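You operate a simulated robot arm through the tools that you are given. There is no shell and no other tool. Be economical: measure what you need, move in short steps, check, and stop when the job is done.

Carry out the task below with a simulated robot arm. There is one attempt and no reset: what you move stays moved.

TASK
Wake both screens, pump the microscope down and switch the beam on.
Fine: lock the drawer latch before you pump; wait for VACUUM.

It is judged by the outcome, as a careful person would: the job done as asked, and still so three seconds after it is handed in. It fails if anything else is knocked over, pushed out of place, dropped, spilled or broken.

THE ROBOT
A 6-joint arm with a two-finger parallel gripper on a trunk, on a base that drives. Base frame: it is fixed to the floor where the robot stands at the start and does not move with it; the origin is under the middle of the robot, x ahead of it, y to its left, z up. Lengths are in mm, angles in rad, forces in N, time in s.
Its first joint turns from -2.897 to 2.897 rad. Places, roughly: beam key [600, 100, 800]; button of the desk mouse [600, 0, 800]; copy key of the card reader [600, -600, 800]; drawer latch [400, 1200, 900]; focus knob of the knob box [600, 200, 800]; hold key of the desk keyboard [600, 500, 800]; left screen [800, 600, 1000]; left screen button [800, 500, 900]; light knob of the knob box [600, 200, 800]; mode knob of the knob box [700, 200, 800]; orange key marked clear [700, 500, 800]; place knob of the knob box [700, 400, 800]; right screen [800, 200, 1000]; right screen button [800, 100, 900]; round button [500, 1100, 1300]; save key of the desk keyboard [600, 500, 800]. Payload 3.91 kg.
The tool frame sits at the grasp point between the pads (the TCP): z along the fingers, y along the line on which they close. The tips reach 30 mm beyond it. Largest opening 110 mm; finger width 20, thickness 10; the body of the gripper, 48 by 112 mm, starts 55 mm behind the TCP.
Orientation is that of the tool frame in the base frame, as [roll, pitch, yaw] about the fixed x, y, z axes, in that order (R = Rz(yaw) Ry(pitch) Rx(roll)). With the fingers straight down and closing along the base's y, the tool's x points along the base's -x, its y along +y and its z along -z.

THE INTERFACE
- The arm moves only by the tool apply_moves. Its arguments are lists of equal length, an entry for each row: "offset": the shift along the base's x, y, z in mm, a list of three; "rot": the turn, a rotation vector about the base's x, y, z in rad, a list of three. In form: {"offset": [[x, y, z], ...], "rot": [[ax, ay, az], ...]}. A call has 1 to 10 rows; each row shifts and turns the commanded pose from where the row before left it. "fingers" is the finger opening in mm, from 0 to 110, set as the call begins (left out, the last holds). Rows are played at 5 a second. More than 50 mm and 0.15 rad between two rows, or a gripper value outside its range, and nothing of the call is played. Where a pose cannot be reached the arm comes as near as it can. A force on the tool above 40 N (or 10 N above the force at the start of the call, whichever is more), or a blocked arm, ends the call early, and 0.2 s more pass. Each finger travels about 45 mm/s and halts on what it meets, pressing with about 33 N; the grip force reading is that of the motor and also rises with nothing between the fingers. The clock runs only during rows and for 0.2 s after the last one: add rows that do not move to give the fingers time. It gives the time, the measured TCP pose, the force on the tool (base axes), the opening and the grip force at its end, in the units of the frame above (readings bear some noise), with the torque about the TCP (base axes, N m) and any sound that the robot's microphone picked up.
- Cameras (640 x 400 px; columns grow to the right, rows downward): "scene" is now at [13.1, 148.3, 1586.3]; the picture's right is [0.12, -0.99, 0.00], its down [-0.52, -0.06, -0.85] and it looks along [0.85, 0.10, -0.52] (base axes); focal length 214 px, centre (320, 200). "wrist" rides on the gripper at [77, 7, -114] in the tool frame; the picture's right is [-0.09, 1.00, 0.00], its down [-0.80, -0.07, -0.59] and it looks along [-0.59, -0.05, 0.80] (tool axes); focal length 270 px, centre (320, 200). There is no depth. A picture from a camera that has moved, and an enlarged one, comes with that camera's place and axes in the base frame and with its lens.
- get_image(camera): a new picture of that camera. It takes no simulated time.
- move_column(by): slides the trunk up (or, below 0, down) by that many mm; the arm and the scene camera ride with it, the base frame stays. It gives what a move gives, with no picture.
- steer(legs): drives the robot by 1 to 6 legs, each [ahead, turn to the left] in mm and rad, along the robot's own axes; the way and the turn of a leg run together, so that a leg with both is an arc; at most 1500 mm and 3.142 rad a leg. The arm and the cameras ride along, it lands a little off, and it stops where it bumps. It gives what a move gives.
- pan_tilt(pan, tilt): turns the head with the scene camera to pan (to the left, within 2.705 rad either way) and tilt (down, from -0.506 to 1.204), counted from straight ahead of the robot. It gives what a move gives.
- enlarge(camera, box): a new picture of the part [left, top, right, bottom] of that camera's present view, enlarged. It takes no simulated time.
- job_done(): hands the job in; it is judged then, once.

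Go step by step. Nothing tells you exact positions but the pictures and the camera data: compare them with the known pose of the tool, close in by small moves and look again before you grip or let go. The budget is 120 turns and 98 pictures, counting those below and the enlarged ones. Unless the task says otherwise, let go and move clear before handing in, and close with one line.

The tools are called after ">>>" as name(argument=value, ...) on one line, values as JSON. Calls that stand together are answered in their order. apply_moves: Moves the arm, as the interface text tells. Its arguments: {"type":"object","properties":{"offset":{"type":"array","items":{"type":"array","items":{"type":"number"}}},"rot":{"type":"array","items":{"type":"array","items":{"type":"number"}}},"fingers":{"type":"number"}},"required":["offset","rot"]} The other tools are called the same way: move_column (by) slides the trunk up or down; steer (legs) drives the base; pan_tilt (pan, tilt) turns the head that bears the scene camera; get_image (camera) takes a picture; enlarge (camera, box) takes an enlarged picture of a part of a camera's view; job_done () hands the job in.

At the start:

```text
time_s: 0.0
tool_pos: [415.6, 99.4, 1391.7]
tool_rot: [3.14, -0.001, -3.132]
wrist_force: [-0.1, 0.0, -0.2]
moment: [-0.01, -0.02, -0.04]
finger_gap: 110.2
gripper_force: 0.1
trunk travel left (down, up): [-525.0, 85.0]
robot x, y, heading: [-2.4, -9.1, 0.0]
head pan, tilt: [0.12, 0.546]
```

scene: 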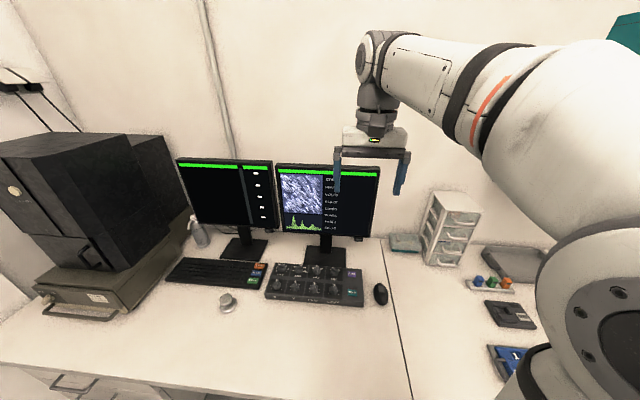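
wrist: 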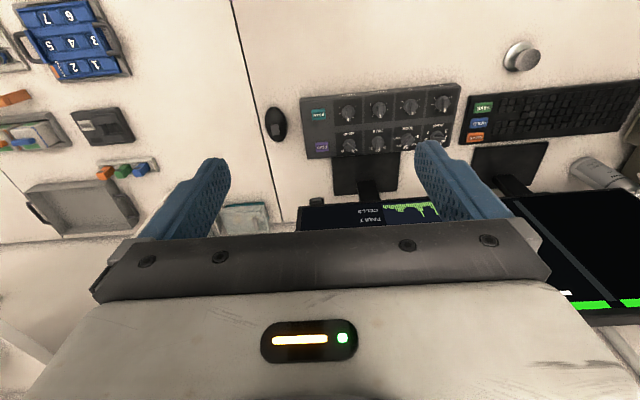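

I see the desk with two screens, keyboard, knob box and the microscope on the left. I'll look closer at the screens and at the microscope before moving.

>>> enlarge(camera="scene", box=[160, 140, 400, 310])

>>> enlarge(camera="scene", box=[0, 60, 220, 340])

```text
2.35 times, centred on (280, 225) of scene
camera zoom: at [13.1, 148.3, 1586.3], right [0.12, -0.99, 0.0], down [-0.52, -0.06, -0.85], along [0.85, 0.1, -0.52], focal length 505 px, centre (414, 141)
```

zoom: 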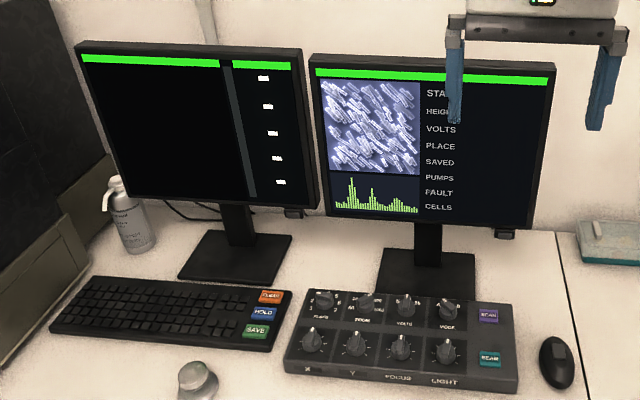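

```text
1.43 times, centred on (110, 200) of scene
camera zoom: at [13.1, 148.3, 1586.3], right [0.12, -0.99, 0.0], down [-0.52, -0.06, -0.85], along [0.85, 0.1, -0.52], focal length 306 px, centre (620, 200)
```

zoom: 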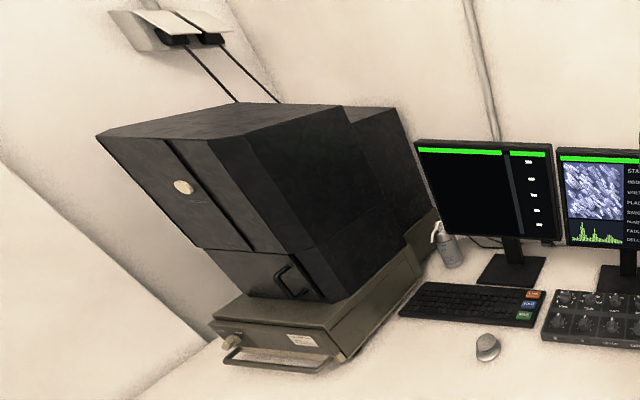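

Both screens show something, so I need a closer look at the screens, their buttons, and the two knobs of the microscope.

>>> enlarge(camera="scene", box=[270, 155, 390, 245])

>>> enlarge(camera="scene", box=[170, 150, 290, 240])

>>> enlarge(camera="scene", box=[0, 240, 130, 330])

```text
4.44 times, centred on (330, 200) of scene
camera zoom: at [13.1, 148.3, 1586.3], right [0.12, -0.99, 0.0], down [-0.52, -0.06, -0.85], along [0.85, 0.1, -0.52], focal length 953 px, centre (276, 200)
```

zoom: 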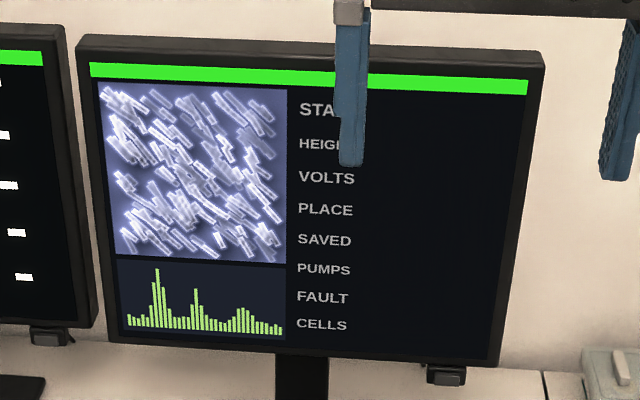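

```text
4.44 times, centred on (230, 195) of scene
camera zoom: at [13.1, 148.3, 1586.3], right [0.12, -0.99, 0.0], down [-0.52, -0.06, -0.85], along [0.85, 0.1, -0.52], focal length 953 px, centre (720, 222)
```

zoom: 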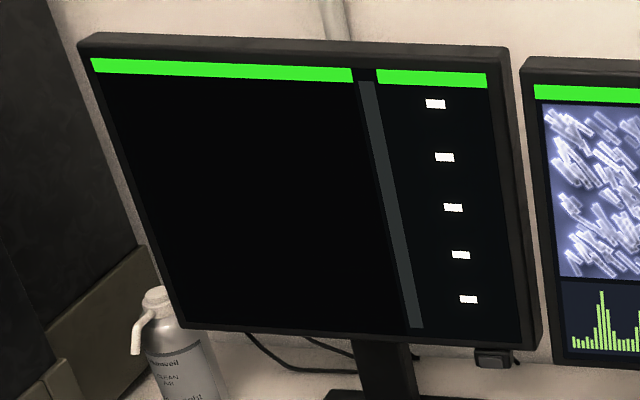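

```text
4.44 times, centred on (65, 285) of scene
camera zoom: at [13.1, 148.3, 1586.3], right [0.12, -0.99, 0.0], down [-0.52, -0.06, -0.85], along [0.85, 0.1, -0.52], focal length 953 px, centre (1453, -178)
```

zoom: 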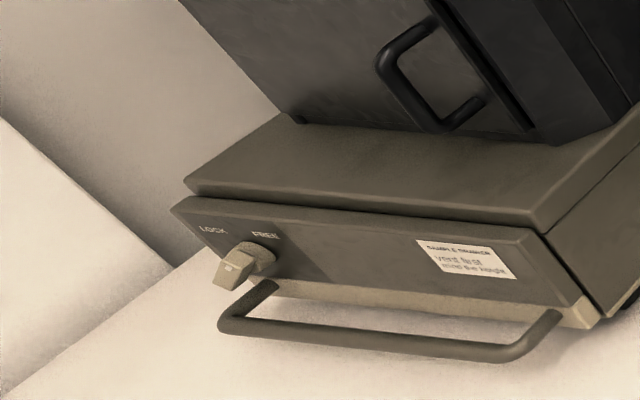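

The screens show labels without values, so I take them to be asleep. The buttons sit under each screen's lower right corner, at about [800, 58, 900] and [800, 493, 905]. I'll close the fingers and tilt the tool to point forward.

>>> apply_moves(offset=[[20, -4, -20], [20, -4, -20], [20, -4, -20], [20, -4, -20], [15, -4, -20], [15, -4, -20], [15, -4, -20], [15, -4, -20], [10, -4, -20], [10, -4, -20]], rot=[[0, -0.14, 0], [0, -0.14, 0], [0, -0.14, 0], [0, -0.14, 0], [0, -0.14, 0], [0, -0.14, 0], [0, -0.14, 0], [0, -0.14, 0], [0, -0.14, 0], [0, -0.14, 0]], fingers=0)

```text
time_s: 2.2
tool_pos: [568.6, 52.4, 1199.5]
tool_rot: [-3.041, 1.331, -3.078]
wrist_force: [-0.5, 0.3, 0.9]
moment: [-0.02, 0.01, -0.01]
finger_gap: 0.1
gripper_force: 33.4
out of reach, approached as far as the arm can: row 8, 9
trunk travel left (down, up): [-525.0, 85.0]
robot x, y, heading: [-1.5, -12.0, -0.003]
head pan, tilt: [0.12, 0.546]
```

The tool now points mostly forward. I'll lower the trunk and look.

>>> move_column(by=-250)

>>> get_image(camera="wrist")

>>> get_image(camera="scene")

```text
time_s: 4.8
tool_pos: [567.4, 53.6, 951.5]
tool_rot: [-3.038, 1.329, -3.074]
wrist_force: [-0.6, -0.4, -0.3]
moment: [0.01, 0.04, -0.07]
finger_gap: 0.0
gripper_force: 33.2
trunk travel left (down, up): [-275.0, 335.0]
robot x, y, heading: [-2.4, -10.8, -0.003]
head pan, tilt: [0.12, 0.546]
```

```text
90 pictures are left
camera wrist: at [437.6, 60.8, 903.0], right [0.05, 1.0, 0.06], down [-0.39, -0.04, 0.92], along [0.92, -0.07, 0.38], focal length 270 px, centre (320, 200)
```

wrist: 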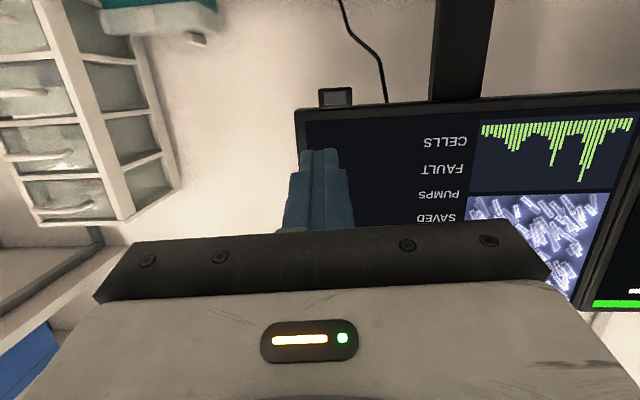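

```text
89 pictures are left
camera scene: at [13.1, 148.3, 1336.4], right [0.12, -0.99, 0.0], down [-0.52, -0.06, -0.85], along [0.85, 0.1, -0.52], focal length 214 px, centre (320, 200)
```

scene: 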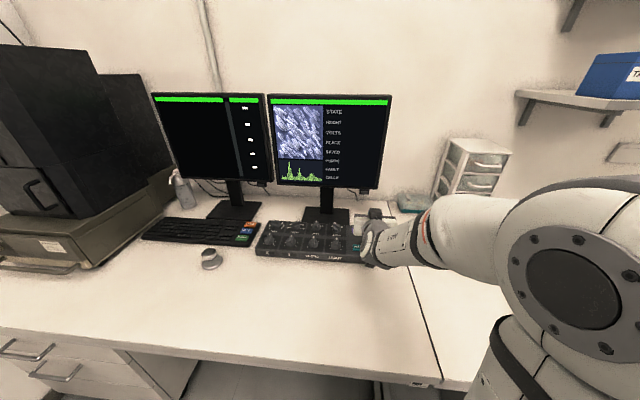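

The right button is at about [788, 61, 916]. I'll look closely at its shape before pressing.

>>> enlarge(camera="wrist", box=[280, 70, 380, 130])

>>> enlarge(camera="scene", box=[320, 160, 400, 220])

```text
6.40 times, centred on (330, 100) of wrist
camera zoom: at [437.6, 60.8, 903.0], right [0.05, 1.0, 0.06], down [-0.39, -0.04, 0.92], along [0.92, -0.07, 0.38], focal length 1730 px, centre (256, 840)
```

zoom: 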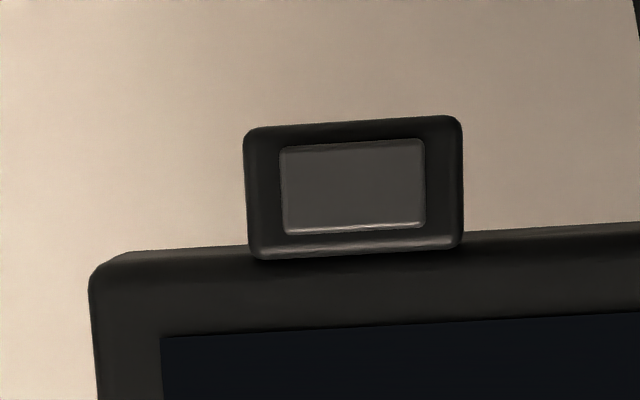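

```text
6.67 times, centred on (360, 190) of scene
camera zoom: at [13.1, 148.3, 1336.4], right [0.12, -0.99, 0.0], down [-0.52, -0.06, -0.85], along [0.85, 0.1, -0.52], focal length 1430 px, centre (53, 267)
```

zoom: 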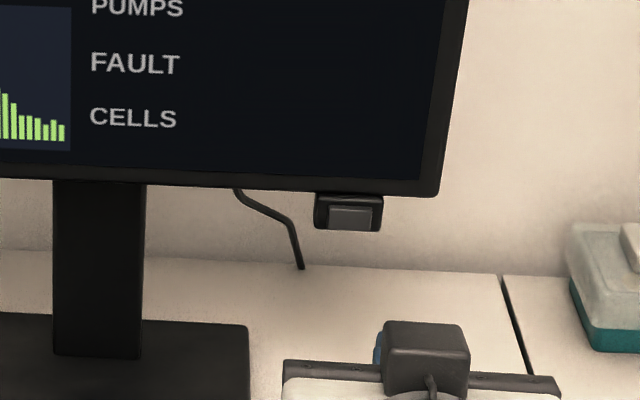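

The button faces the robot (about 25 × 15 mm, centre near [785, 61, 914]). I'll level the tool and approach to a few cm in front of it.

>>> apply_moves(offset=[[30, 3, -10], [30, 3, -10], [30, 2, -10], [20, 0, -8]], rot=[[0, -0.1, 0], [0, -0.1, 0.02], [0, -0.02, 0.02], [0, 0, 0]])

>>> get_image(camera="wrist")

```text
time_s: 5.8
tool_pos: [674.4, 80.6, 915.1]
tool_rot: [-2.412, 1.542, -2.42]
wrist_force: [0.4, -0.3, 0.9]
moment: [-0.02, 0.02, 0.0]
finger_gap: 0.0
gripper_force: 33.0
out of reach, approached as far as the arm can: row 3, 4
trunk travel left (down, up): [-275.0, 335.0]
robot x, y, heading: [-2.1, -10.5, -0.002]
head pan, tilt: [0.12, 0.546]
```

```text
86 pictures are left
camera wrist: at [558.1, 85.2, 840.0], right [0.01, 1.0, 0.07], down [-0.58, -0.05, 0.81], along [0.82, -0.05, 0.58], focal length 270 px, centre (320, 200)
```

wrist: 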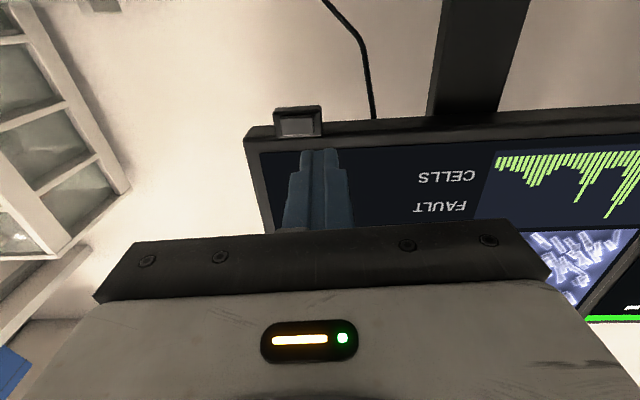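

The tool is level and the button is at about [785, 59, 917], but the arm is at its limit. I'll raise the arm and lower the trunk, which should give more forward reach.

>>> apply_moves(offset=[[-10, -5, 35], [-5, -5, 40], [0, -5, 40], [0, -5, 40]], rot=[[0, 0, 0], [0, 0, 0], [0, 0, 0], [0, 0, 0]])

>>> move_column(by=-140)

>>> get_image(camera="scene")

```text
time_s: 6.8
tool_pos: [660.3, 60.6, 1071.5]
tool_rot: [-2.403, 1.542, -2.398]
wrist_force: [0.0, -0.1, 0.2]
moment: [0.03, -0.01, 0.01]
finger_gap: 0.0
gripper_force: 32.8
trunk travel left (down, up): [-275.0, 335.0]
robot x, y, heading: [-1.3, -11.4, -0.004]
head pan, tilt: [0.12, 0.546]
```

```text
time_s: 8.4
tool_pos: [661.5, 60.2, 931.4]
tool_rot: [-2.396, 1.543, -2.394]
wrist_force: [-0.2, -0.1, -0.6]
moment: [0.03, 0.0, 0.0]
finger_gap: 0.3
gripper_force: 32.5
trunk travel left (down, up): [-135.0, 475.0]
robot x, y, heading: [-3.0, -8.5, -0.005]
head pan, tilt: [0.12, 0.546]
```

```text
85 pictures are left
camera scene: at [13.1, 148.3, 1196.4], right [0.12, -0.99, 0.0], down [-0.52, -0.06, -0.85], along [0.85, 0.1, -0.52], focal length 214 px, centre (320, 200)
```

scene: 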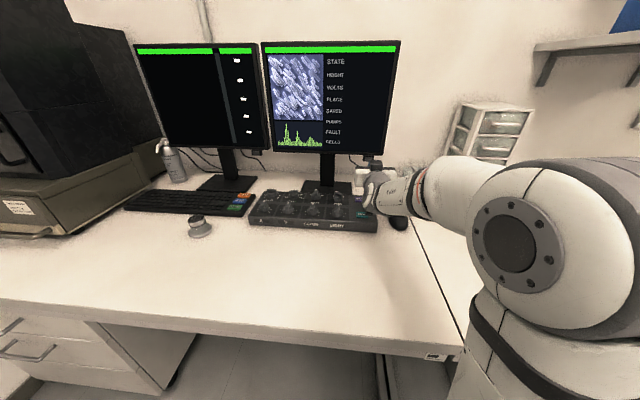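

Now the arm has more reach. I'll advance toward the button.

>>> apply_moves(offset=[[20, 0, -8], [20, 0, -8], [20, -1, -3], [15, 0, 0]], rot=[[0, 0, 0], [0, 0, 0], [0, 0, 0], [0, 0, 0]])

>>> get_image(camera="wrist")

```text
time_s: 9.4
tool_pos: [736.9, 58.4, 912.7]
tool_rot: [-2.41, 1.544, -2.408]
wrist_force: [-0.4, -0.4, -0.1]
moment: [0.0, -0.01, -0.03]
finger_gap: 0.0
gripper_force: 33.1
trunk travel left (down, up): [-135.0, 475.0]
robot x, y, heading: [2.6, -10.9, -0.004]
head pan, tilt: [0.12, 0.546]
```

```text
84 pictures are left
camera wrist: at [619.7, 62.8, 837.2], right [0.0, 1.0, 0.07], down [-0.58, -0.06, 0.81], along [0.82, -0.04, 0.58], focal length 270 px, centre (320, 200)
```

wrist: 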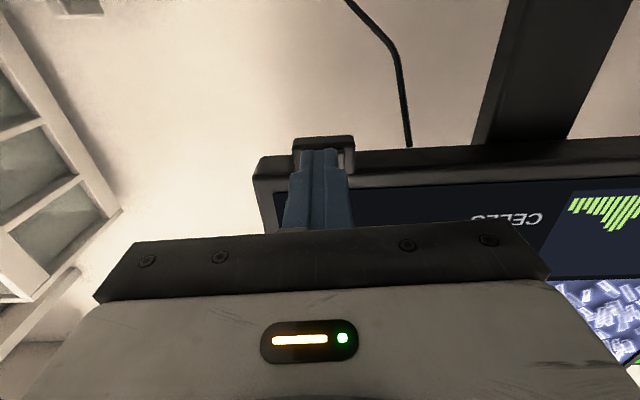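

The tip is right in front of the button, about 15 mm away. I'll press in small steps.

>>> apply_moves(offset=[[6, 0, 0], [4, 0, 0], [3, 0, 0], [3, 0, 0], [2, 0, 0]], rot=[[0, 0, 0], [0, 0, 0], [0, 0, 0], [0, 0, 0], [0, 0, 0]])

>>> get_image(camera="wrist")

```text
time_s: 10.2
tool_pos: [743.7, 58.8, 912.7]
tool_rot: [-2.44, 1.541, -2.437]
wrist_force: [-26.8, -0.9, 1.5]
moment: [0.08, -0.22, 0.09]
finger_gap: 0.0
gripper_force: 32.9
trunk travel left (down, up): [-135.0, 475.0]
robot x, y, heading: [1.9, -10.6, -0.0]
head pan, tilt: [0.12, 0.546]
heard: click
stopped in row 3: the force on the tool passed its limit (the readings are from after the stop); the commanded pose is now the measured one
```

```text
83 pictures are left
camera wrist: at [627.1, 62.8, 837.7], right [0.0, 1.0, 0.07], down [-0.58, -0.06, 0.82], along [0.82, -0.04, 0.57], focal length 270 px, centre (320, 200)
```

wrist: 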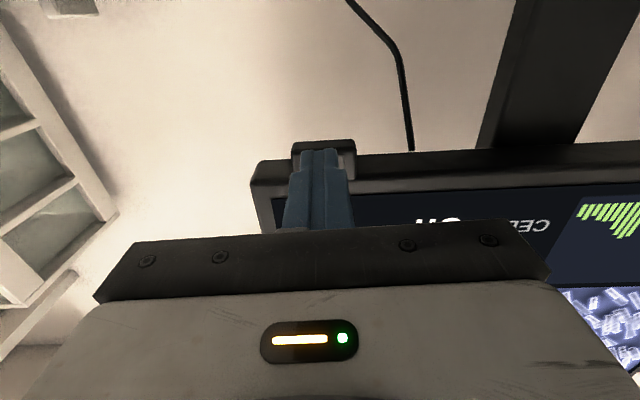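

A click was heard. I'll back off and look at the screens.

>>> apply_moves(offset=[[-20, 0, 0], [-35, 0, 0], [-35, 20, 0]], rot=[[0, 0, 0], [0, 0, 0], [0, 0, 0]])

>>> enlarge(camera="scene", box=[120, 30, 410, 210])

```text
time_s: 11.0
tool_pos: [656.5, 79.9, 909.7]
tool_rot: [-2.525, 1.538, -2.524]
wrist_force: [1.6, -0.3, -0.7]
moment: [0.0, 0.02, 0.01]
finger_gap: 0.0
gripper_force: 32.9
trunk travel left (down, up): [-135.0, 475.0]
robot x, y, heading: [2.8, -14.2, 0.003]
head pan, tilt: [0.12, 0.546]
```

```text
2.21 times, centred on (265, 120) of scene
camera zoom: at [13.3, 148.1, 1196.3], right [0.12, -0.99, 0.0], down [-0.52, -0.06, -0.85], along [0.85, 0.1, -0.52], focal length 473 px, centre (441, 377)
```

zoom: 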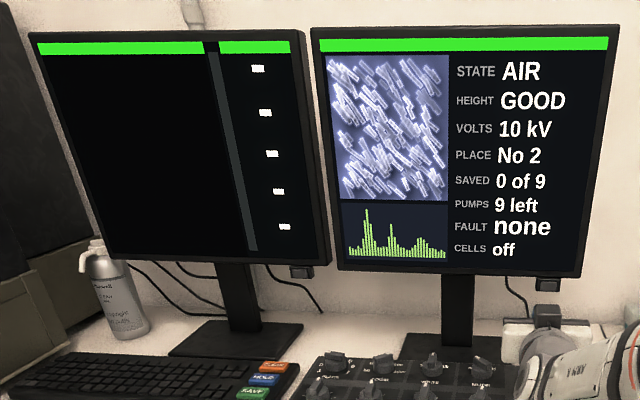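

The right screen is awake (STATE AIR). The left button is at about [786, 486, 917], which is too far from here, so I'll need to drive. I'll retract the arm and look to the left and behind for clear floor.

>>> apply_moves(offset=[[-30, 0, 25], [-40, 0, 25], [-40, 0, 25], [-40, 0, 25], [-30, 0, 20]], rot=[[0, 0, 0], [0, 0, 0], [0, 0, 0], [0, 0, 0], [0, 0, 0]])

>>> pan_tilt(pan=1.5, tilt=0.5)

>>> get_image(camera="scene")

>>> pan_tilt(pan=2.7, tilt=0.6)

>>> get_image(camera="scene")

```text
time_s: 12.4
tool_pos: [499.7, 92.4, 992.0]
tool_rot: [-2.668, 1.454, -2.666]
wrist_force: [0.4, 0.8, -0.4]
moment: [0.03, 0.01, 0.01]
finger_gap: 0.0
gripper_force: 33.2
trunk travel left (down, up): [-135.0, 475.0]
robot x, y, heading: [1.9, -14.9, -0.005]
head pan, tilt: [0.12, 0.546]
stopped in row 5: the arm was blocked; the commanded pose is now the measured one
```

```text
time_s: 14.0
tool_pos: [499.5, 92.0, 994.3]
tool_rot: [-2.664, 1.454, -2.667]
wrist_force: [-0.1, 0.6, -0.1]
moment: [0.0, -0.02, -0.01]
finger_gap: 0.1
gripper_force: 32.7
trunk travel left (down, up): [-135.0, 475.0]
robot x, y, heading: [-0.1, -11.2, -0.003]
head pan, tilt: [1.499, 0.499]
```

```text
81 pictures are left
camera scene: at [-69.7, 228.3, 1200.7], right [1.0, -0.07, 0.0], down [-0.04, -0.48, -0.88], along [0.06, 0.88, -0.48], focal length 214 px, centre (320, 200)
```

scene: 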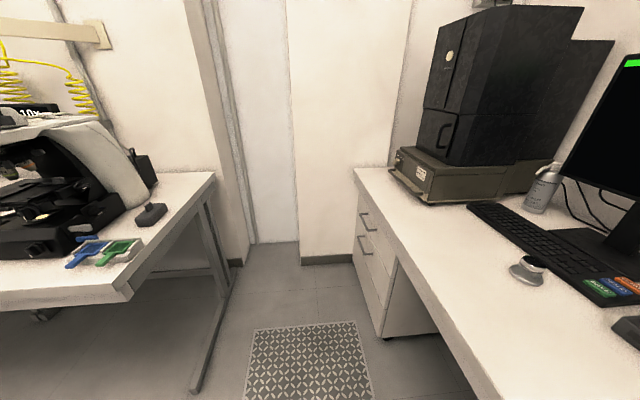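

```text
time_s: 15.4
tool_pos: [499.6, 91.9, 995.6]
tool_rot: [-2.666, 1.456, -2.666]
wrist_force: [1.1, 0.2, 0.4]
moment: [-0.01, 0.03, -0.03]
finger_gap: 0.0
gripper_force: 32.6
trunk travel left (down, up): [-135.0, 475.0]
robot x, y, heading: [-4.0, -12.8, -0.001]
head pan, tilt: [2.7, 0.6]
```

```text
80 pictures are left
camera scene: at [-156.2, 175.5, 1191.7], right [0.43, 0.9, 0.0], down [0.51, -0.24, -0.83], along [-0.75, 0.35, -0.56], focal length 214 px, centre (320, 200)
```

scene: 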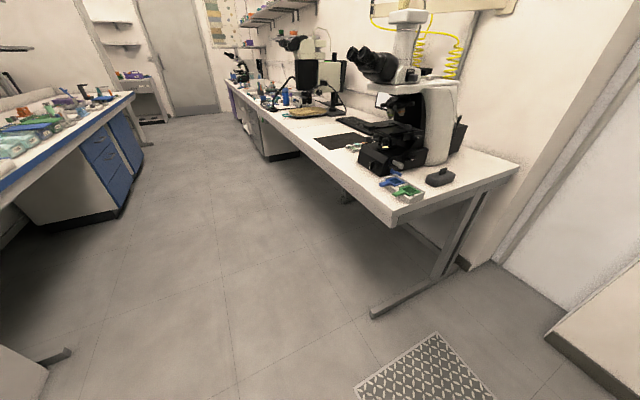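

The floor to the left is clear: there's an aisle about 740 mm wide between the desk (front edge near x=230) and the bench. I'll back up a little, turn left, drive 450 mm, turn back and come forward.

>>> steer(legs=[[-150, 0], [0, 1.571], [460, 0], [0, -1.571], [140, 0]])

>>> pan_tilt(pan=0.0, tilt=0.5)

>>> get_image(camera="scene")

>>> get_image(camera="wrist")

```text
time_s: 27.6
tool_pos: [492.8, 544.0, 995.3]
tool_rot: [-2.667, 1.456, -2.677]
wrist_force: [0.4, 0.2, -1.2]
moment: [-0.03, -0.01, -0.05]
finger_gap: 0.1
gripper_force: 33.0
trunk travel left (down, up): [-135.0, 475.0]
robot x, y, heading: [-10.3, 437.4, -0.005]
head pan, tilt: [2.7, 0.6]
```

```text
time_s: 30.0
tool_pos: [491.8, 544.1, 994.9]
tool_rot: [-2.665, 1.459, -2.677]
wrist_force: [0.2, -0.5, -0.3]
moment: [-0.01, -0.01, 0.0]
finger_gap: 0.2
gripper_force: 32.6
trunk travel left (down, up): [-135.0, 475.0]
robot x, y, heading: [-8.9, 437.1, 0.001]
head pan, tilt: [0.0, 0.499]
```

```text
79 pictures are left
camera scene: at [6.3, 589.4, 1200.6], right [0.0, -1.0, 0.0], down [-0.48, 0.0, -0.88], along [0.88, 0.0, -0.48], focal length 214 px, centre (320, 200)
```

scene: 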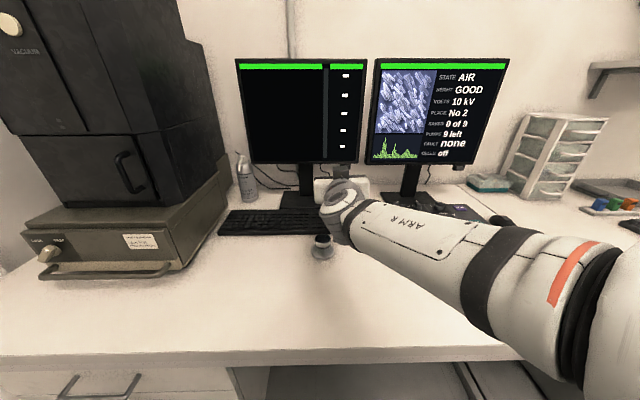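

```text
78 pictures are left
camera wrist: at [369.9, 546.9, 929.2], right [0.02, 1.0, 0.04], down [-0.51, -0.02, 0.86], along [0.86, -0.03, 0.51], focal length 270 px, centre (320, 200)
```

wrist: 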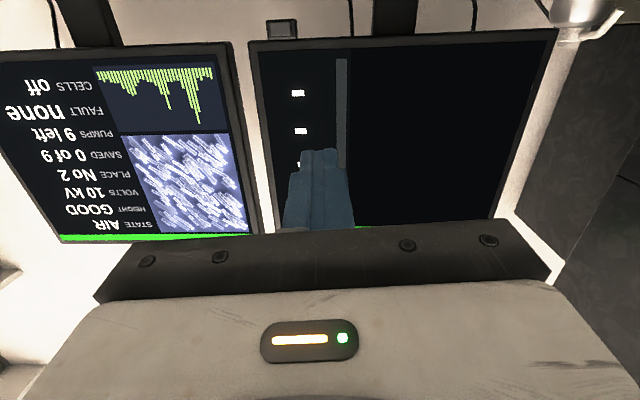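

The left button is at about [786, 490, 917]. I'll level the tool and approach.

>>> apply_moves(offset=[[35, -8, -5], [35, -8, -10], [35, -8, -13], [35, -8, -13], [35, -8, -13], [30, -8, -13], [20, -7, -13]], rot=[[0, -0.05, 0], [0, -0.05, 0], [0, 0, 0], [0, 0, 0], [0, 0, 0], [0, 0, 0], [0, 0, 0]])

>>> get_image(camera="wrist")

```text
time_s: 31.6
tool_pos: [716.7, 495.1, 915.2]
tool_rot: [-1.651, 1.52, -1.674]
wrist_force: [-0.3, 0.0, 0.8]
moment: [0.0, 0.0, -0.02]
finger_gap: 0.0
gripper_force: 32.7
out of reach, approached as far as the arm can: row 7
trunk travel left (down, up): [-135.0, 475.0]
robot x, y, heading: [-9.5, 436.0, -0.002]
head pan, tilt: [0.0, 0.499]
```

```text
77 pictures are left
camera wrist: at [602.0, 499.5, 837.9], right [0.02, 1.0, 0.04], down [-0.59, -0.02, 0.81], along [0.81, -0.04, 0.59], focal length 270 px, centre (320, 200)
```

wrist: 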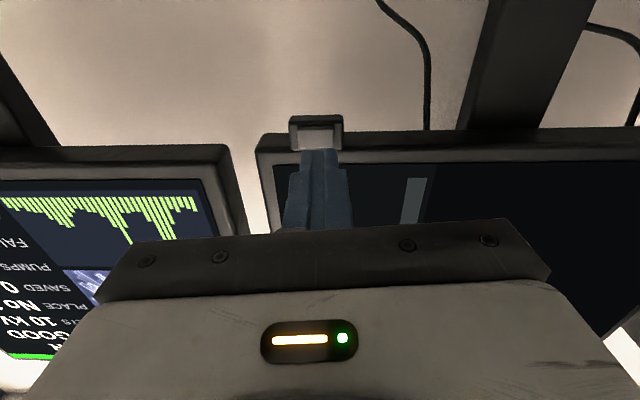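

Just short of reach, so I'll move the base 15 mm ahead and then press.

>>> steer(legs=[[15, 0]])

>>> apply_moves(offset=[[8, -3, -1], [6, -1, 0], [4, 0, 0], [3, 0, 0], [3, 0, 0], [3, 0, 0], [3, 0, 0], [3, 0, 0]], rot=[[0, 0, 0], [0, 0, 0], [0, 0, 0], [0, 0, 0], [0, 0, 0], [0, 0, 0], [0, 0, 0], [0, 0, 0]])

>>> get_image(camera="wrist")

```text
time_s: 32.4
tool_pos: [733.2, 495.3, 915.0]
tool_rot: [-1.646, 1.52, -1.67]
wrist_force: [-0.1, -0.4, 0.1]
moment: [-0.02, 0.0, 0.01]
finger_gap: 0.0
gripper_force: 33.2
trunk travel left (down, up): [-135.0, 475.0]
robot x, y, heading: [10.2, 436.3, 0.0]
head pan, tilt: [0.0, 0.499]
```

```text
time_s: 33.9
tool_pos: [755.7, 492.5, 914.2]
tool_rot: [-1.738, 1.518, -1.767]
wrist_force: [-26.2, -2.5, -0.6]
moment: [0.01, -0.16, 0.17]
finger_gap: 0.0
gripper_force: 33.1
trunk travel left (down, up): [-135.0, 475.0]
robot x, y, heading: [0.9, 443.5, -0.005]
head pan, tilt: [0.0, 0.499]
heard: click
stopped in row 7: the force on the tool passed its limit (the readings are from after the stop); the commanded pose is now the measured one
```

```text
76 pictures are left
camera wrist: at [640.0, 496.7, 837.9], right [0.03, 1.0, 0.04], down [-0.59, -0.01, 0.81], along [0.81, -0.05, 0.59], focal length 270 px, centre (320, 200)
```

wrist: 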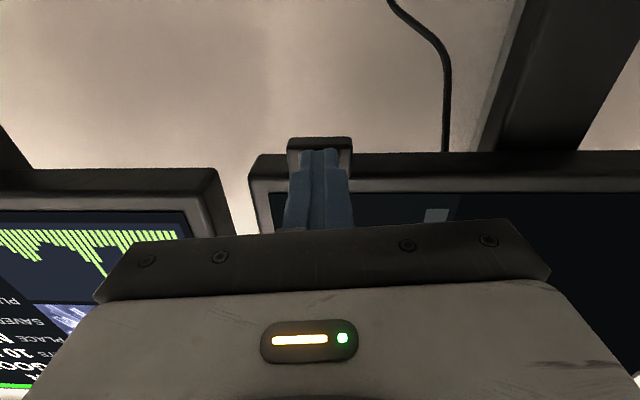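

Clicked. I'll back off and check the left screen.

>>> apply_moves(offset=[[-20, 0, 0], [-35, 0, 0], [-35, 0, 15], [-40, 0, 25], [-40, 0, 25]], rot=[[0, 0, 0], [0, 0, 0], [0, 0, 0], [0, 0, 0], [0, 0, 0]])

>>> get_image(camera="scene")

>>> enlarge(camera="scene", box=[220, 50, 520, 180])

>>> enlarge(camera="scene", box=[0, 0, 240, 290])

```text
time_s: 35.1
tool_pos: [588.2, 491.2, 978.5]
tool_rot: [-1.817, 1.517, -1.845]
wrist_force: [1.0, 0.5, 0.5]
moment: [0.01, -0.03, 0.01]
finger_gap: 0.2
gripper_force: 32.9
trunk travel left (down, up): [-135.0, 475.0]
robot x, y, heading: [7.9, 438.4, -0.001]
head pan, tilt: [0.0, 0.499]
```

```text
75 pictures are left
camera scene: at [22.0, 589.4, 1200.6], right [0.0, -1.0, 0.0], down [-0.48, 0.0, -0.88], along [0.88, 0.0, -0.48], focal length 214 px, centre (320, 200)
```

scene: 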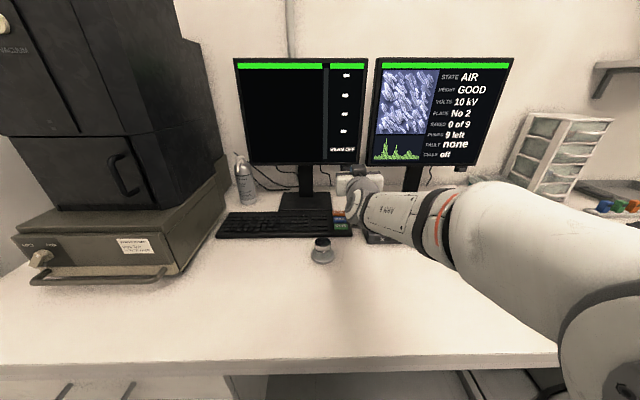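

```text
2.13 times, centred on (370, 115) of scene
camera zoom: at [22.0, 589.4, 1200.6], right [0.0, -1.0, 0.0], down [-0.48, 0.0, -0.88], along [0.88, 0.0, -0.48], focal length 458 px, centre (213, 381)
```

zoom: 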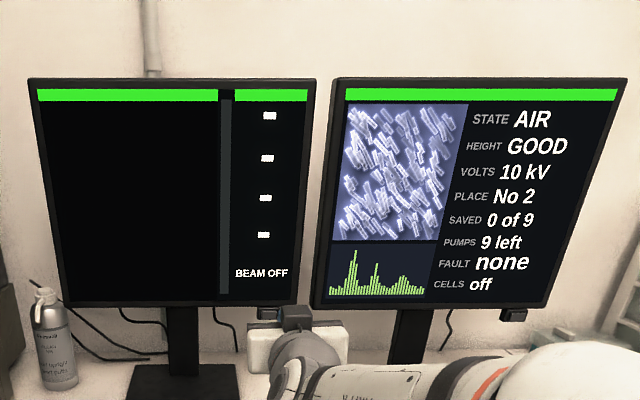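

```text
1.38 times, centred on (120, 145) of scene
camera zoom: at [22.0, 589.4, 1200.6], right [0.0, -1.0, 0.0], down [-0.48, 0.0, -0.88], along [0.88, 0.0, -0.48], focal length 296 px, centre (596, 276)
```

zoom: 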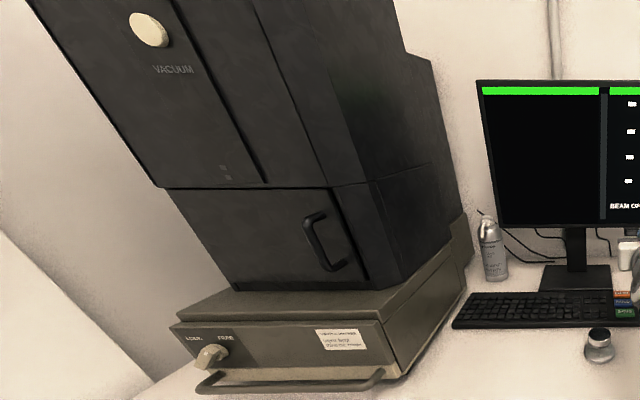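

Both screens are awake (BEAM OFF on the left). The microscope front faces −x, with the latch near [385, 1220, 855] and the round VACUUM button near [480, 1130, 1290]. To get there without sweeping into the microscope or the wall, I'll fold the arm in with the tool pointing down.

>>> apply_moves(offset=[[-17, -4, 8], [-17, -4, 8], [-17, -4, 8], [-17, -4, 8], [-17, -4, 8], [-17, -4, 8], [-17, -4, 8], [-17, -4, 8], [-17, -4, 8], [-17, -4, 8]], rot=[[0, 0.149, 0], [0, 0.149, 0], [0, 0.149, 0], [0, 0.149, 0], [0, 0.149, 0], [0, 0.149, 0], [0, 0.149, 0], [0, 0.149, 0], [0, 0.149, 0], [0, 0.149, 0]])

```text
time_s: 37.3
tool_pos: [428.0, 446.3, 1052.6]
tool_rot: [-3.074, 0.126, -3.095]
wrist_force: [0.4, -0.9, 0.2]
moment: [0.0, 0.01, 0.0]
finger_gap: 0.0
gripper_force: 32.9
out of reach, approached as far as the arm can: row 2, 3
trunk travel left (down, up): [-135.0, 475.0]
robot x, y, heading: [7.1, 439.6, -0.004]
head pan, tilt: [0.0, 0.499]
```

Folded. Now I'll drive there, going in backwards so that the arm trails and swings in from the free side.

>>> steer(legs=[[-160, 0], [0, -1.571], [-590, 0], [0, 1.571]])

>>> get_image(camera="scene")

>>> get_image(camera="wrist")

```text
time_s: 49.2
tool_pos: [245.9, 1052.2, 1052.5]
tool_rot: [-3.075, 0.128, -3.038]
wrist_force: [0.5, -0.9, -0.1]
moment: [0.04, 0.03, -0.02]
finger_gap: 0.0
gripper_force: 32.6
trunk travel left (down, up): [-135.0, 475.0]
robot x, y, heading: [-179.8, 1008.2, 0.052]
head pan, tilt: [0.0, 0.499]
```

```text
72 pictures are left
camera scene: at [-167.5, 1159.3, 1200.6], right [0.05, -1.0, 0.0], down [-0.48, -0.02, -0.88], along [0.88, 0.04, -0.48], focal length 214 px, centre (320, 200)
```

scene: 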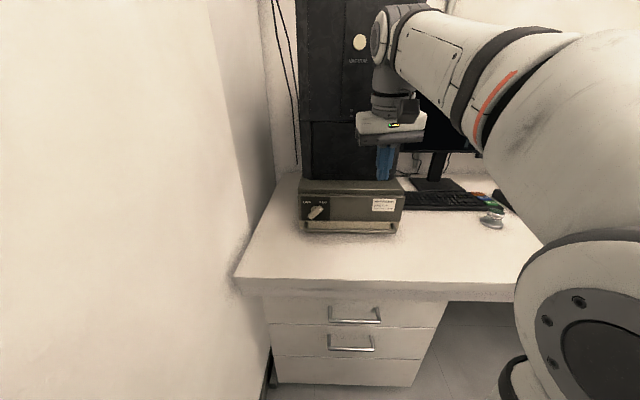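

```text
71 pictures are left
camera wrist: at [153.5, 1054.8, 1155.4], right [-0.01, 1.0, -0.05], down [0.72, 0.04, 0.7], along [0.7, -0.03, -0.72], focal length 270 px, centre (320, 200)
```

wrist: 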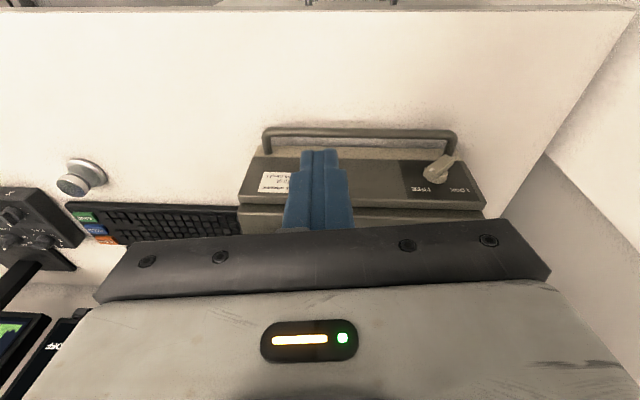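

>>> enlarge(camera="wrist", box=[230, 110, 510, 240])

>>> enlarge(camera="scene", box=[280, 160, 420, 250])

```text
2.29 times, centred on (370, 175) of wrist
camera zoom: at [153.5, 1054.8, 1155.4], right [-0.01, 1.0, -0.05], down [0.72, 0.04, 0.7], along [0.7, -0.03, -0.72], focal length 618 px, centre (206, 257)
```

zoom: 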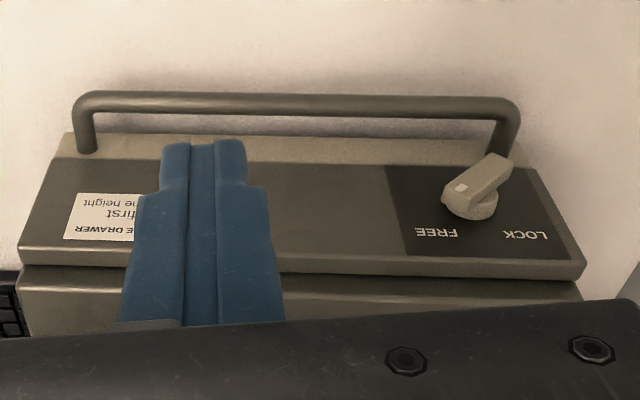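

```text
4.44 times, centred on (350, 205) of scene
camera zoom: at [-167.5, 1159.3, 1200.6], right [0.05, -1.0, 0.0], down [-0.48, -0.02, -0.88], along [0.88, 0.04, -0.48], focal length 953 px, centre (187, 178)
```

zoom: 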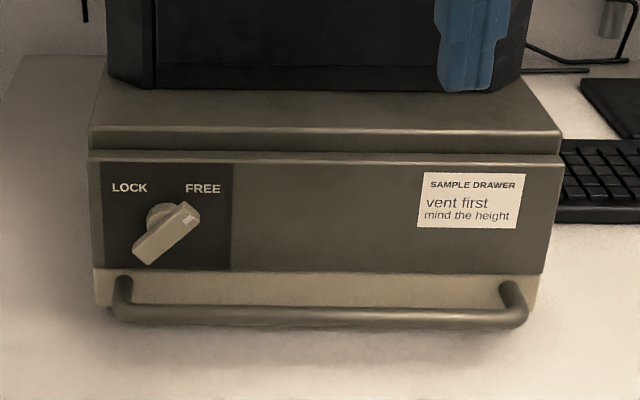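

The latch bar's white end points to FREE; bar centre is about [369, 1197, 867], panel at x≈386, drawer shut. I'll straighten the tool vertically and bring the closed fingertips down just right of the bar's upper end, to push it over to LOCK.

>>> apply_moves(offset=[[20, 15, -10], [20, 15, -15], [20, 15, -15], [20, 15, -15], [20, 15, -15], [15, 5, -12]], rot=[[0, 0.06, -0.05], [0, 0.06, -0.05], [0, 0, 0], [0, 0, 0], [0, 0, 0], [0, 0, 0]])

>>> get_image(camera="wrist")

>>> enlarge(camera="scene", box=[270, 130, 430, 250])

```text
time_s: 50.6
tool_pos: [360.5, 1130.6, 970.3]
tool_rot: [-3.08, 0.009, -3.14]
wrist_force: [-0.5, 0.5, -0.5]
moment: [0.0, 0.01, -0.01]
finger_gap: 0.1
gripper_force: 33.0
trunk travel left (down, up): [-135.0, 475.0]
robot x, y, heading: [-174.7, 1007.3, 0.046]
head pan, tilt: [0.0, 0.499]
```

```text
68 pictures are left
camera wrist: at [282.5, 1142.5, 1082.9], right [0.09, 0.99, -0.06], down [0.8, -0.03, 0.6], along [0.6, -0.1, -0.79], focal length 270 px, centre (320, 200)
```

wrist: 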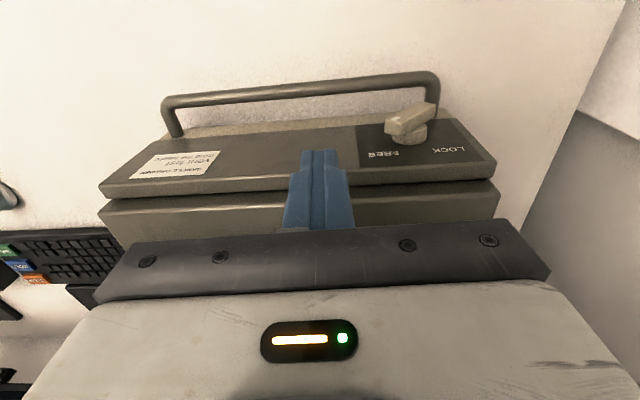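

```text
3.33 times, centred on (350, 190) of scene
camera zoom: at [-167.5, 1159.3, 1200.6], right [0.05, -1.0, 0.0], down [-0.48, -0.02, -0.88], along [0.88, 0.04, -0.48], focal length 715 px, centre (220, 233)
```

zoom: 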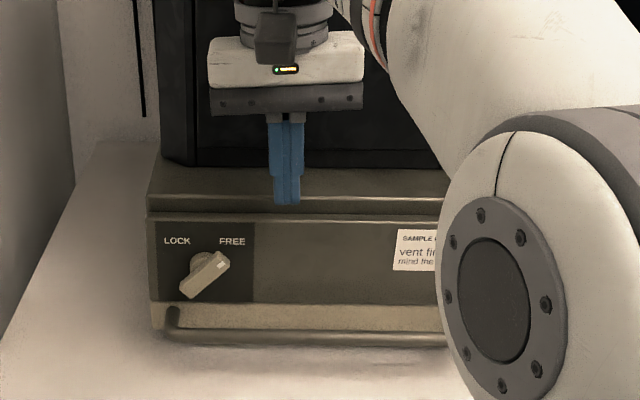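

The fingertip is level with my estimate. I'll lower it beside the bar.

>>> apply_moves(offset=[[3, 5, -25], [1, 5, -25], [0, 0, -16]], rot=[[0, 0, 0], [-0.03, 0, 0], [-0.03, 0, 0]])

>>> get_image(camera="wrist")

>>> enlarge(camera="scene", box=[280, 170, 400, 250])

```text
time_s: 51.4
tool_pos: [363.2, 1140.6, 904.2]
tool_rot: [-3.023, 0.008, -3.139]
wrist_force: [-0.2, -0.2, -0.3]
moment: [0.0, -0.04, 0.0]
finger_gap: 0.0
gripper_force: 32.3
trunk travel left (down, up): [-135.0, 475.0]
robot x, y, heading: [-172.5, 1010.9, 0.044]
head pan, tilt: [0.0, 0.499]
```

```text
66 pictures are left
camera wrist: at [285.6, 1159.5, 1016.1], right [0.09, 0.99, -0.12], down [0.8, 0.0, 0.61], along [0.6, -0.15, -0.79], focal length 270 px, centre (320, 200)
```

wrist: 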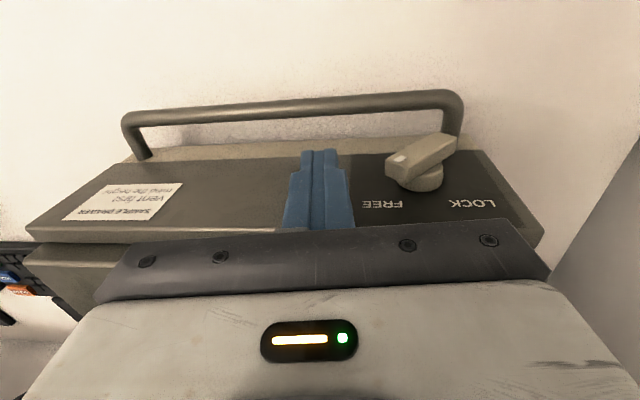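

```text
5.00 times, centred on (340, 210) of scene
camera zoom: at [-167.4, 1159.3, 1200.6], right [0.05, -1.0, 0.0], down [-0.48, -0.02, -0.88], along [0.88, 0.04, -0.48], focal length 1072 px, centre (220, 150)
```

zoom: 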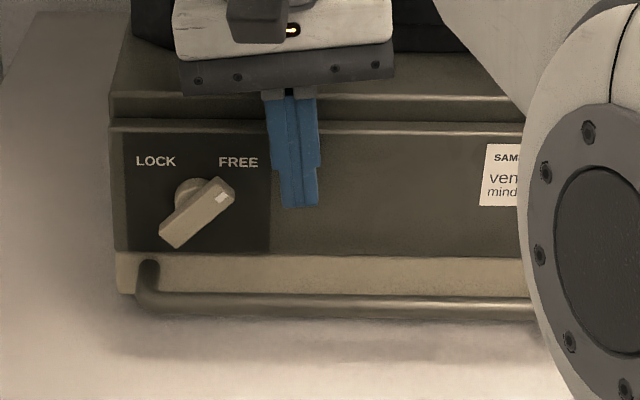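

The tip sits beside the bar's upper end. I'll straighten the tool and push toward +y (left, to LOCK).

>>> apply_moves(offset=[[0, 0, 0], [0, 6, 0], [0, 8, 0], [0, 6, 0], [0, 6, 0], [0, 6, 0], [0, 6, 0]], rot=[[0.11, 0, 0], [0, 0, 0], [0, 0, 0], [0, 0, 0], [0, 0, 0], [0, 0, 0], [0, 0, 0]])

>>> enlarge(camera="scene", box=[280, 170, 400, 250])

```text
time_s: 53.0
tool_pos: [364.8, 1170.8, 908.9]
tool_rot: [-3.128, 0.019, 3.14]
wrist_force: [-5.5, -13.4, 11.1]
moment: [-0.23, 0.24, 0.05]
finger_gap: 0.0
gripper_force: 33.0
trunk travel left (down, up): [-135.0, 475.0]
robot x, y, heading: [-175.2, 1009.4, 0.041]
head pan, tilt: [0.0, 0.499]
stopped in row 7: the force on the tool passed its limit (the readings are from after the stop); the commanded pose is now the measured one
```

```text
5.00 times, centred on (340, 210) of scene
camera zoom: at [-168.8, 1157.6, 1200.9], right [0.05, -1.0, 0.0], down [-0.48, -0.02, -0.88], along [0.88, 0.04, -0.48], focal length 1072 px, centre (220, 150)
```

zoom: 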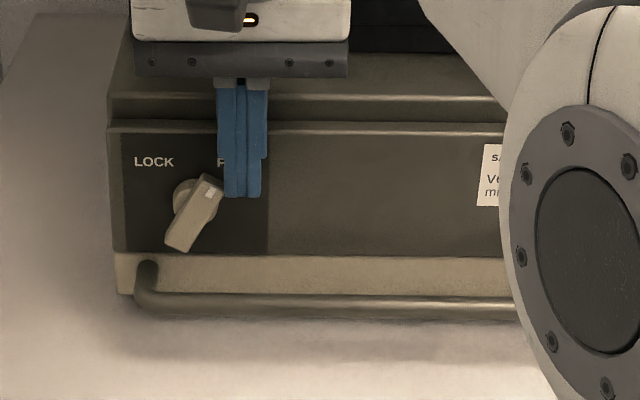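

The latch is turning (about 20° so far). I'll keep pushing in smaller steps.

>>> apply_moves(offset=[[0, 3, -3], [0, 3, 0], [0, 3, 0], [0, 3, 0], [0, 3, 0]], rot=[[0, 0, 0], [0, 0, 0], [0, 0, 0], [0, 0, 0], [0, 0, 0]])

>>> enlarge(camera="scene", box=[280, 170, 400, 250])

```text
time_s: 53.4
tool_pos: [365.9, 1171.3, 909.1]
tool_rot: [-3.124, 0.023, 3.134]
wrist_force: [-2.2, -8.6, 8.2]
moment: [-0.22, 0.11, 0.05]
finger_gap: 0.1
gripper_force: 33.5
trunk travel left (down, up): [-135.0, 475.0]
robot x, y, heading: [-173.6, 1009.2, 0.045]
head pan, tilt: [0.0, 0.499]
stopped in row 2: the force on the tool passed its limit (the readings are from after the stop); the commanded pose is now the measured one
```

```text
5.00 times, centred on (340, 210) of scene
camera zoom: at [-168.4, 1158.1, 1200.6], right [0.05, -1.0, 0.0], down [-0.48, -0.02, -0.88], along [0.88, 0.04, -0.48], focal length 1072 px, centre (220, 150)
```

zoom: 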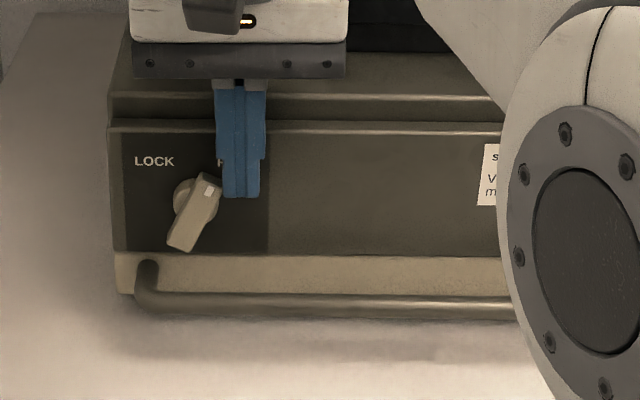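

It's jamming on friction because my straight push drags against the bar's corner. I'll follow the arc instead, left and slightly up and then down.

>>> apply_moves(offset=[[0, 2, 2.5], [0, 2, 2], [0, 2, 1.5], [0, 2, 1.2], [0, 2, 0.8], [0, 2, 0.4], [0, 2, 0], [0, 2, -0.5], [0, 2, -1], [0, 2, -1]], rot=[[0, 0, 0], [0, 0, 0], [0, 0, 0], [0, 0, 0], [0, 0, 0], [0, 0, 0], [0, 0, 0], [0, 0, 0], [0, 0, 0], [0, 0, 0]])

>>> enlarge(camera="scene", box=[280, 170, 400, 250])

```text
time_s: 55.6
tool_pos: [367.1, 1193.4, 912.7]
tool_rot: [-3.125, 0.021, 3.137]
wrist_force: [0.8, -0.6, -0.8]
moment: [-0.01, 0.03, 0.07]
finger_gap: 0.0
gripper_force: 33.5
trunk travel left (down, up): [-135.0, 475.0]
robot x, y, heading: [-172.9, 1006.8, 0.049]
head pan, tilt: [0.0, 0.499]
```

```text
5.00 times, centred on (340, 210) of scene
camera zoom: at [-167.3, 1159.3, 1200.6], right [0.05, -1.0, 0.0], down [-0.48, -0.02, -0.88], along [0.88, 0.04, -0.48], focal length 1072 px, centre (220, 150)
```

zoom: 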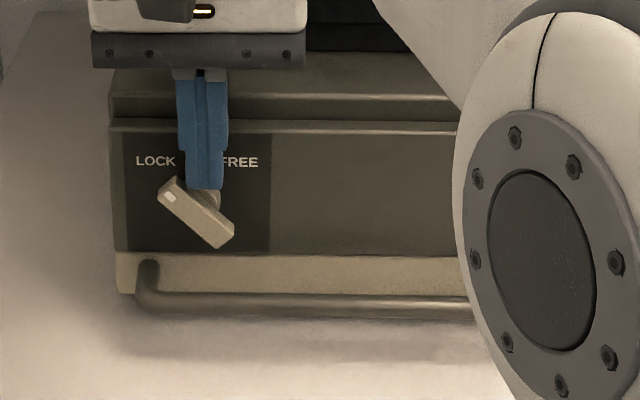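

The latch snapped to LOCK. I'll lift away, raise the trunk and turn the tool to point forward at the VACUUM button.

>>> apply_moves(offset=[[-5, 0, 25], [-15, -5, 30], [-15, -5, 30]], rot=[[0, 0, 0], [0, 0, 0], [0, 0, 0]])

>>> move_column(by=330)

>>> apply_moves(offset=[[0, -8, 0], [0, -8, 0], [0, -8, 0], [0, -8, 0], [0, -8, 0], [5, -8, 0], [5, -8, 0], [5, -8, 0], [5, 0, 0], [5, 0, 0]], rot=[[0, -0.149, 0], [0, -0.149, 0], [0, -0.149, 0], [0, -0.149, 0], [0, -0.149, 0], [0, -0.149, 0], [0, -0.149, 0], [0, -0.149, 0], [0, -0.149, 0], [0, -0.149, 0]])

>>> get_image(camera="wrist")

>>> get_image(camera="scene")

```text
time_s: 56.4
tool_pos: [330.6, 1182.2, 998.8]
tool_rot: [-3.124, 0.021, 3.135]
wrist_force: [0.3, 0.4, 0.4]
moment: [0.03, 0.0, 0.02]
finger_gap: 0.1
gripper_force: 33.7
trunk travel left (down, up): [-135.0, 475.0]
robot x, y, heading: [-174.1, 1007.6, 0.044]
head pan, tilt: [0.0, 0.499]
```

```text
time_s: 59.7
tool_pos: [331.0, 1183.5, 1328.5]
tool_rot: [-3.124, 0.022, 3.139]
wrist_force: [0.7, 0.2, -0.3]
moment: [0.01, 0.03, -0.01]
finger_gap: 0.0
gripper_force: 33.3
trunk travel left (down, up): [-465.0, 145.0]
robot x, y, heading: [-175.8, 1008.7, 0.046]
head pan, tilt: [0.0, 0.499]
```

```text
time_s: 61.9
tool_pos: [356.5, 1118.3, 1329.1]
tool_rot: [3.08, 1.509, 3.063]
wrist_force: [0.2, -0.8, -0.1]
moment: [0.01, 0.0, 0.01]
finger_gap: 0.1
gripper_force: 33.1
trunk travel left (down, up): [-465.0, 145.0]
robot x, y, heading: [-174.9, 1004.8, 0.047]
head pan, tilt: [0.0, 0.499]
```

```text
61 pictures are left
camera wrist: at [236.5, 1127.1, 1258.9], right [0.02, 1.0, 0.09], down [-0.55, -0.06, 0.83], along [0.84, -0.07, 0.54], focal length 270 px, centre (320, 200)
```

wrist: 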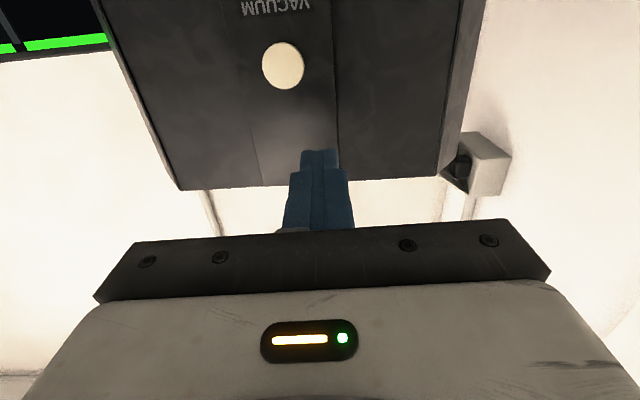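

```text
60 pictures are left
camera scene: at [-167.3, 1159.4, 1530.6], right [0.05, -1.0, 0.0], down [-0.48, -0.02, -0.88], along [0.88, 0.04, -0.48], focal length 214 px, centre (320, 200)
```

scene: 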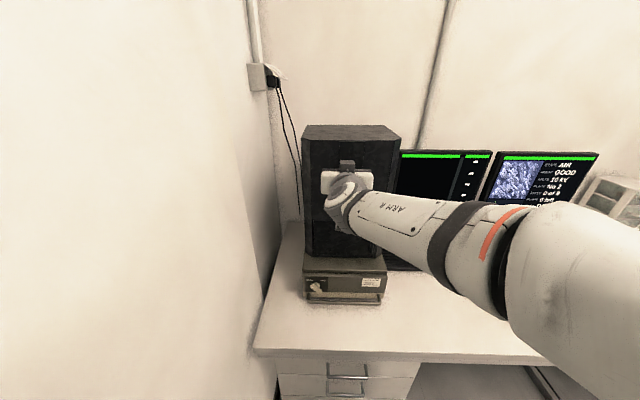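

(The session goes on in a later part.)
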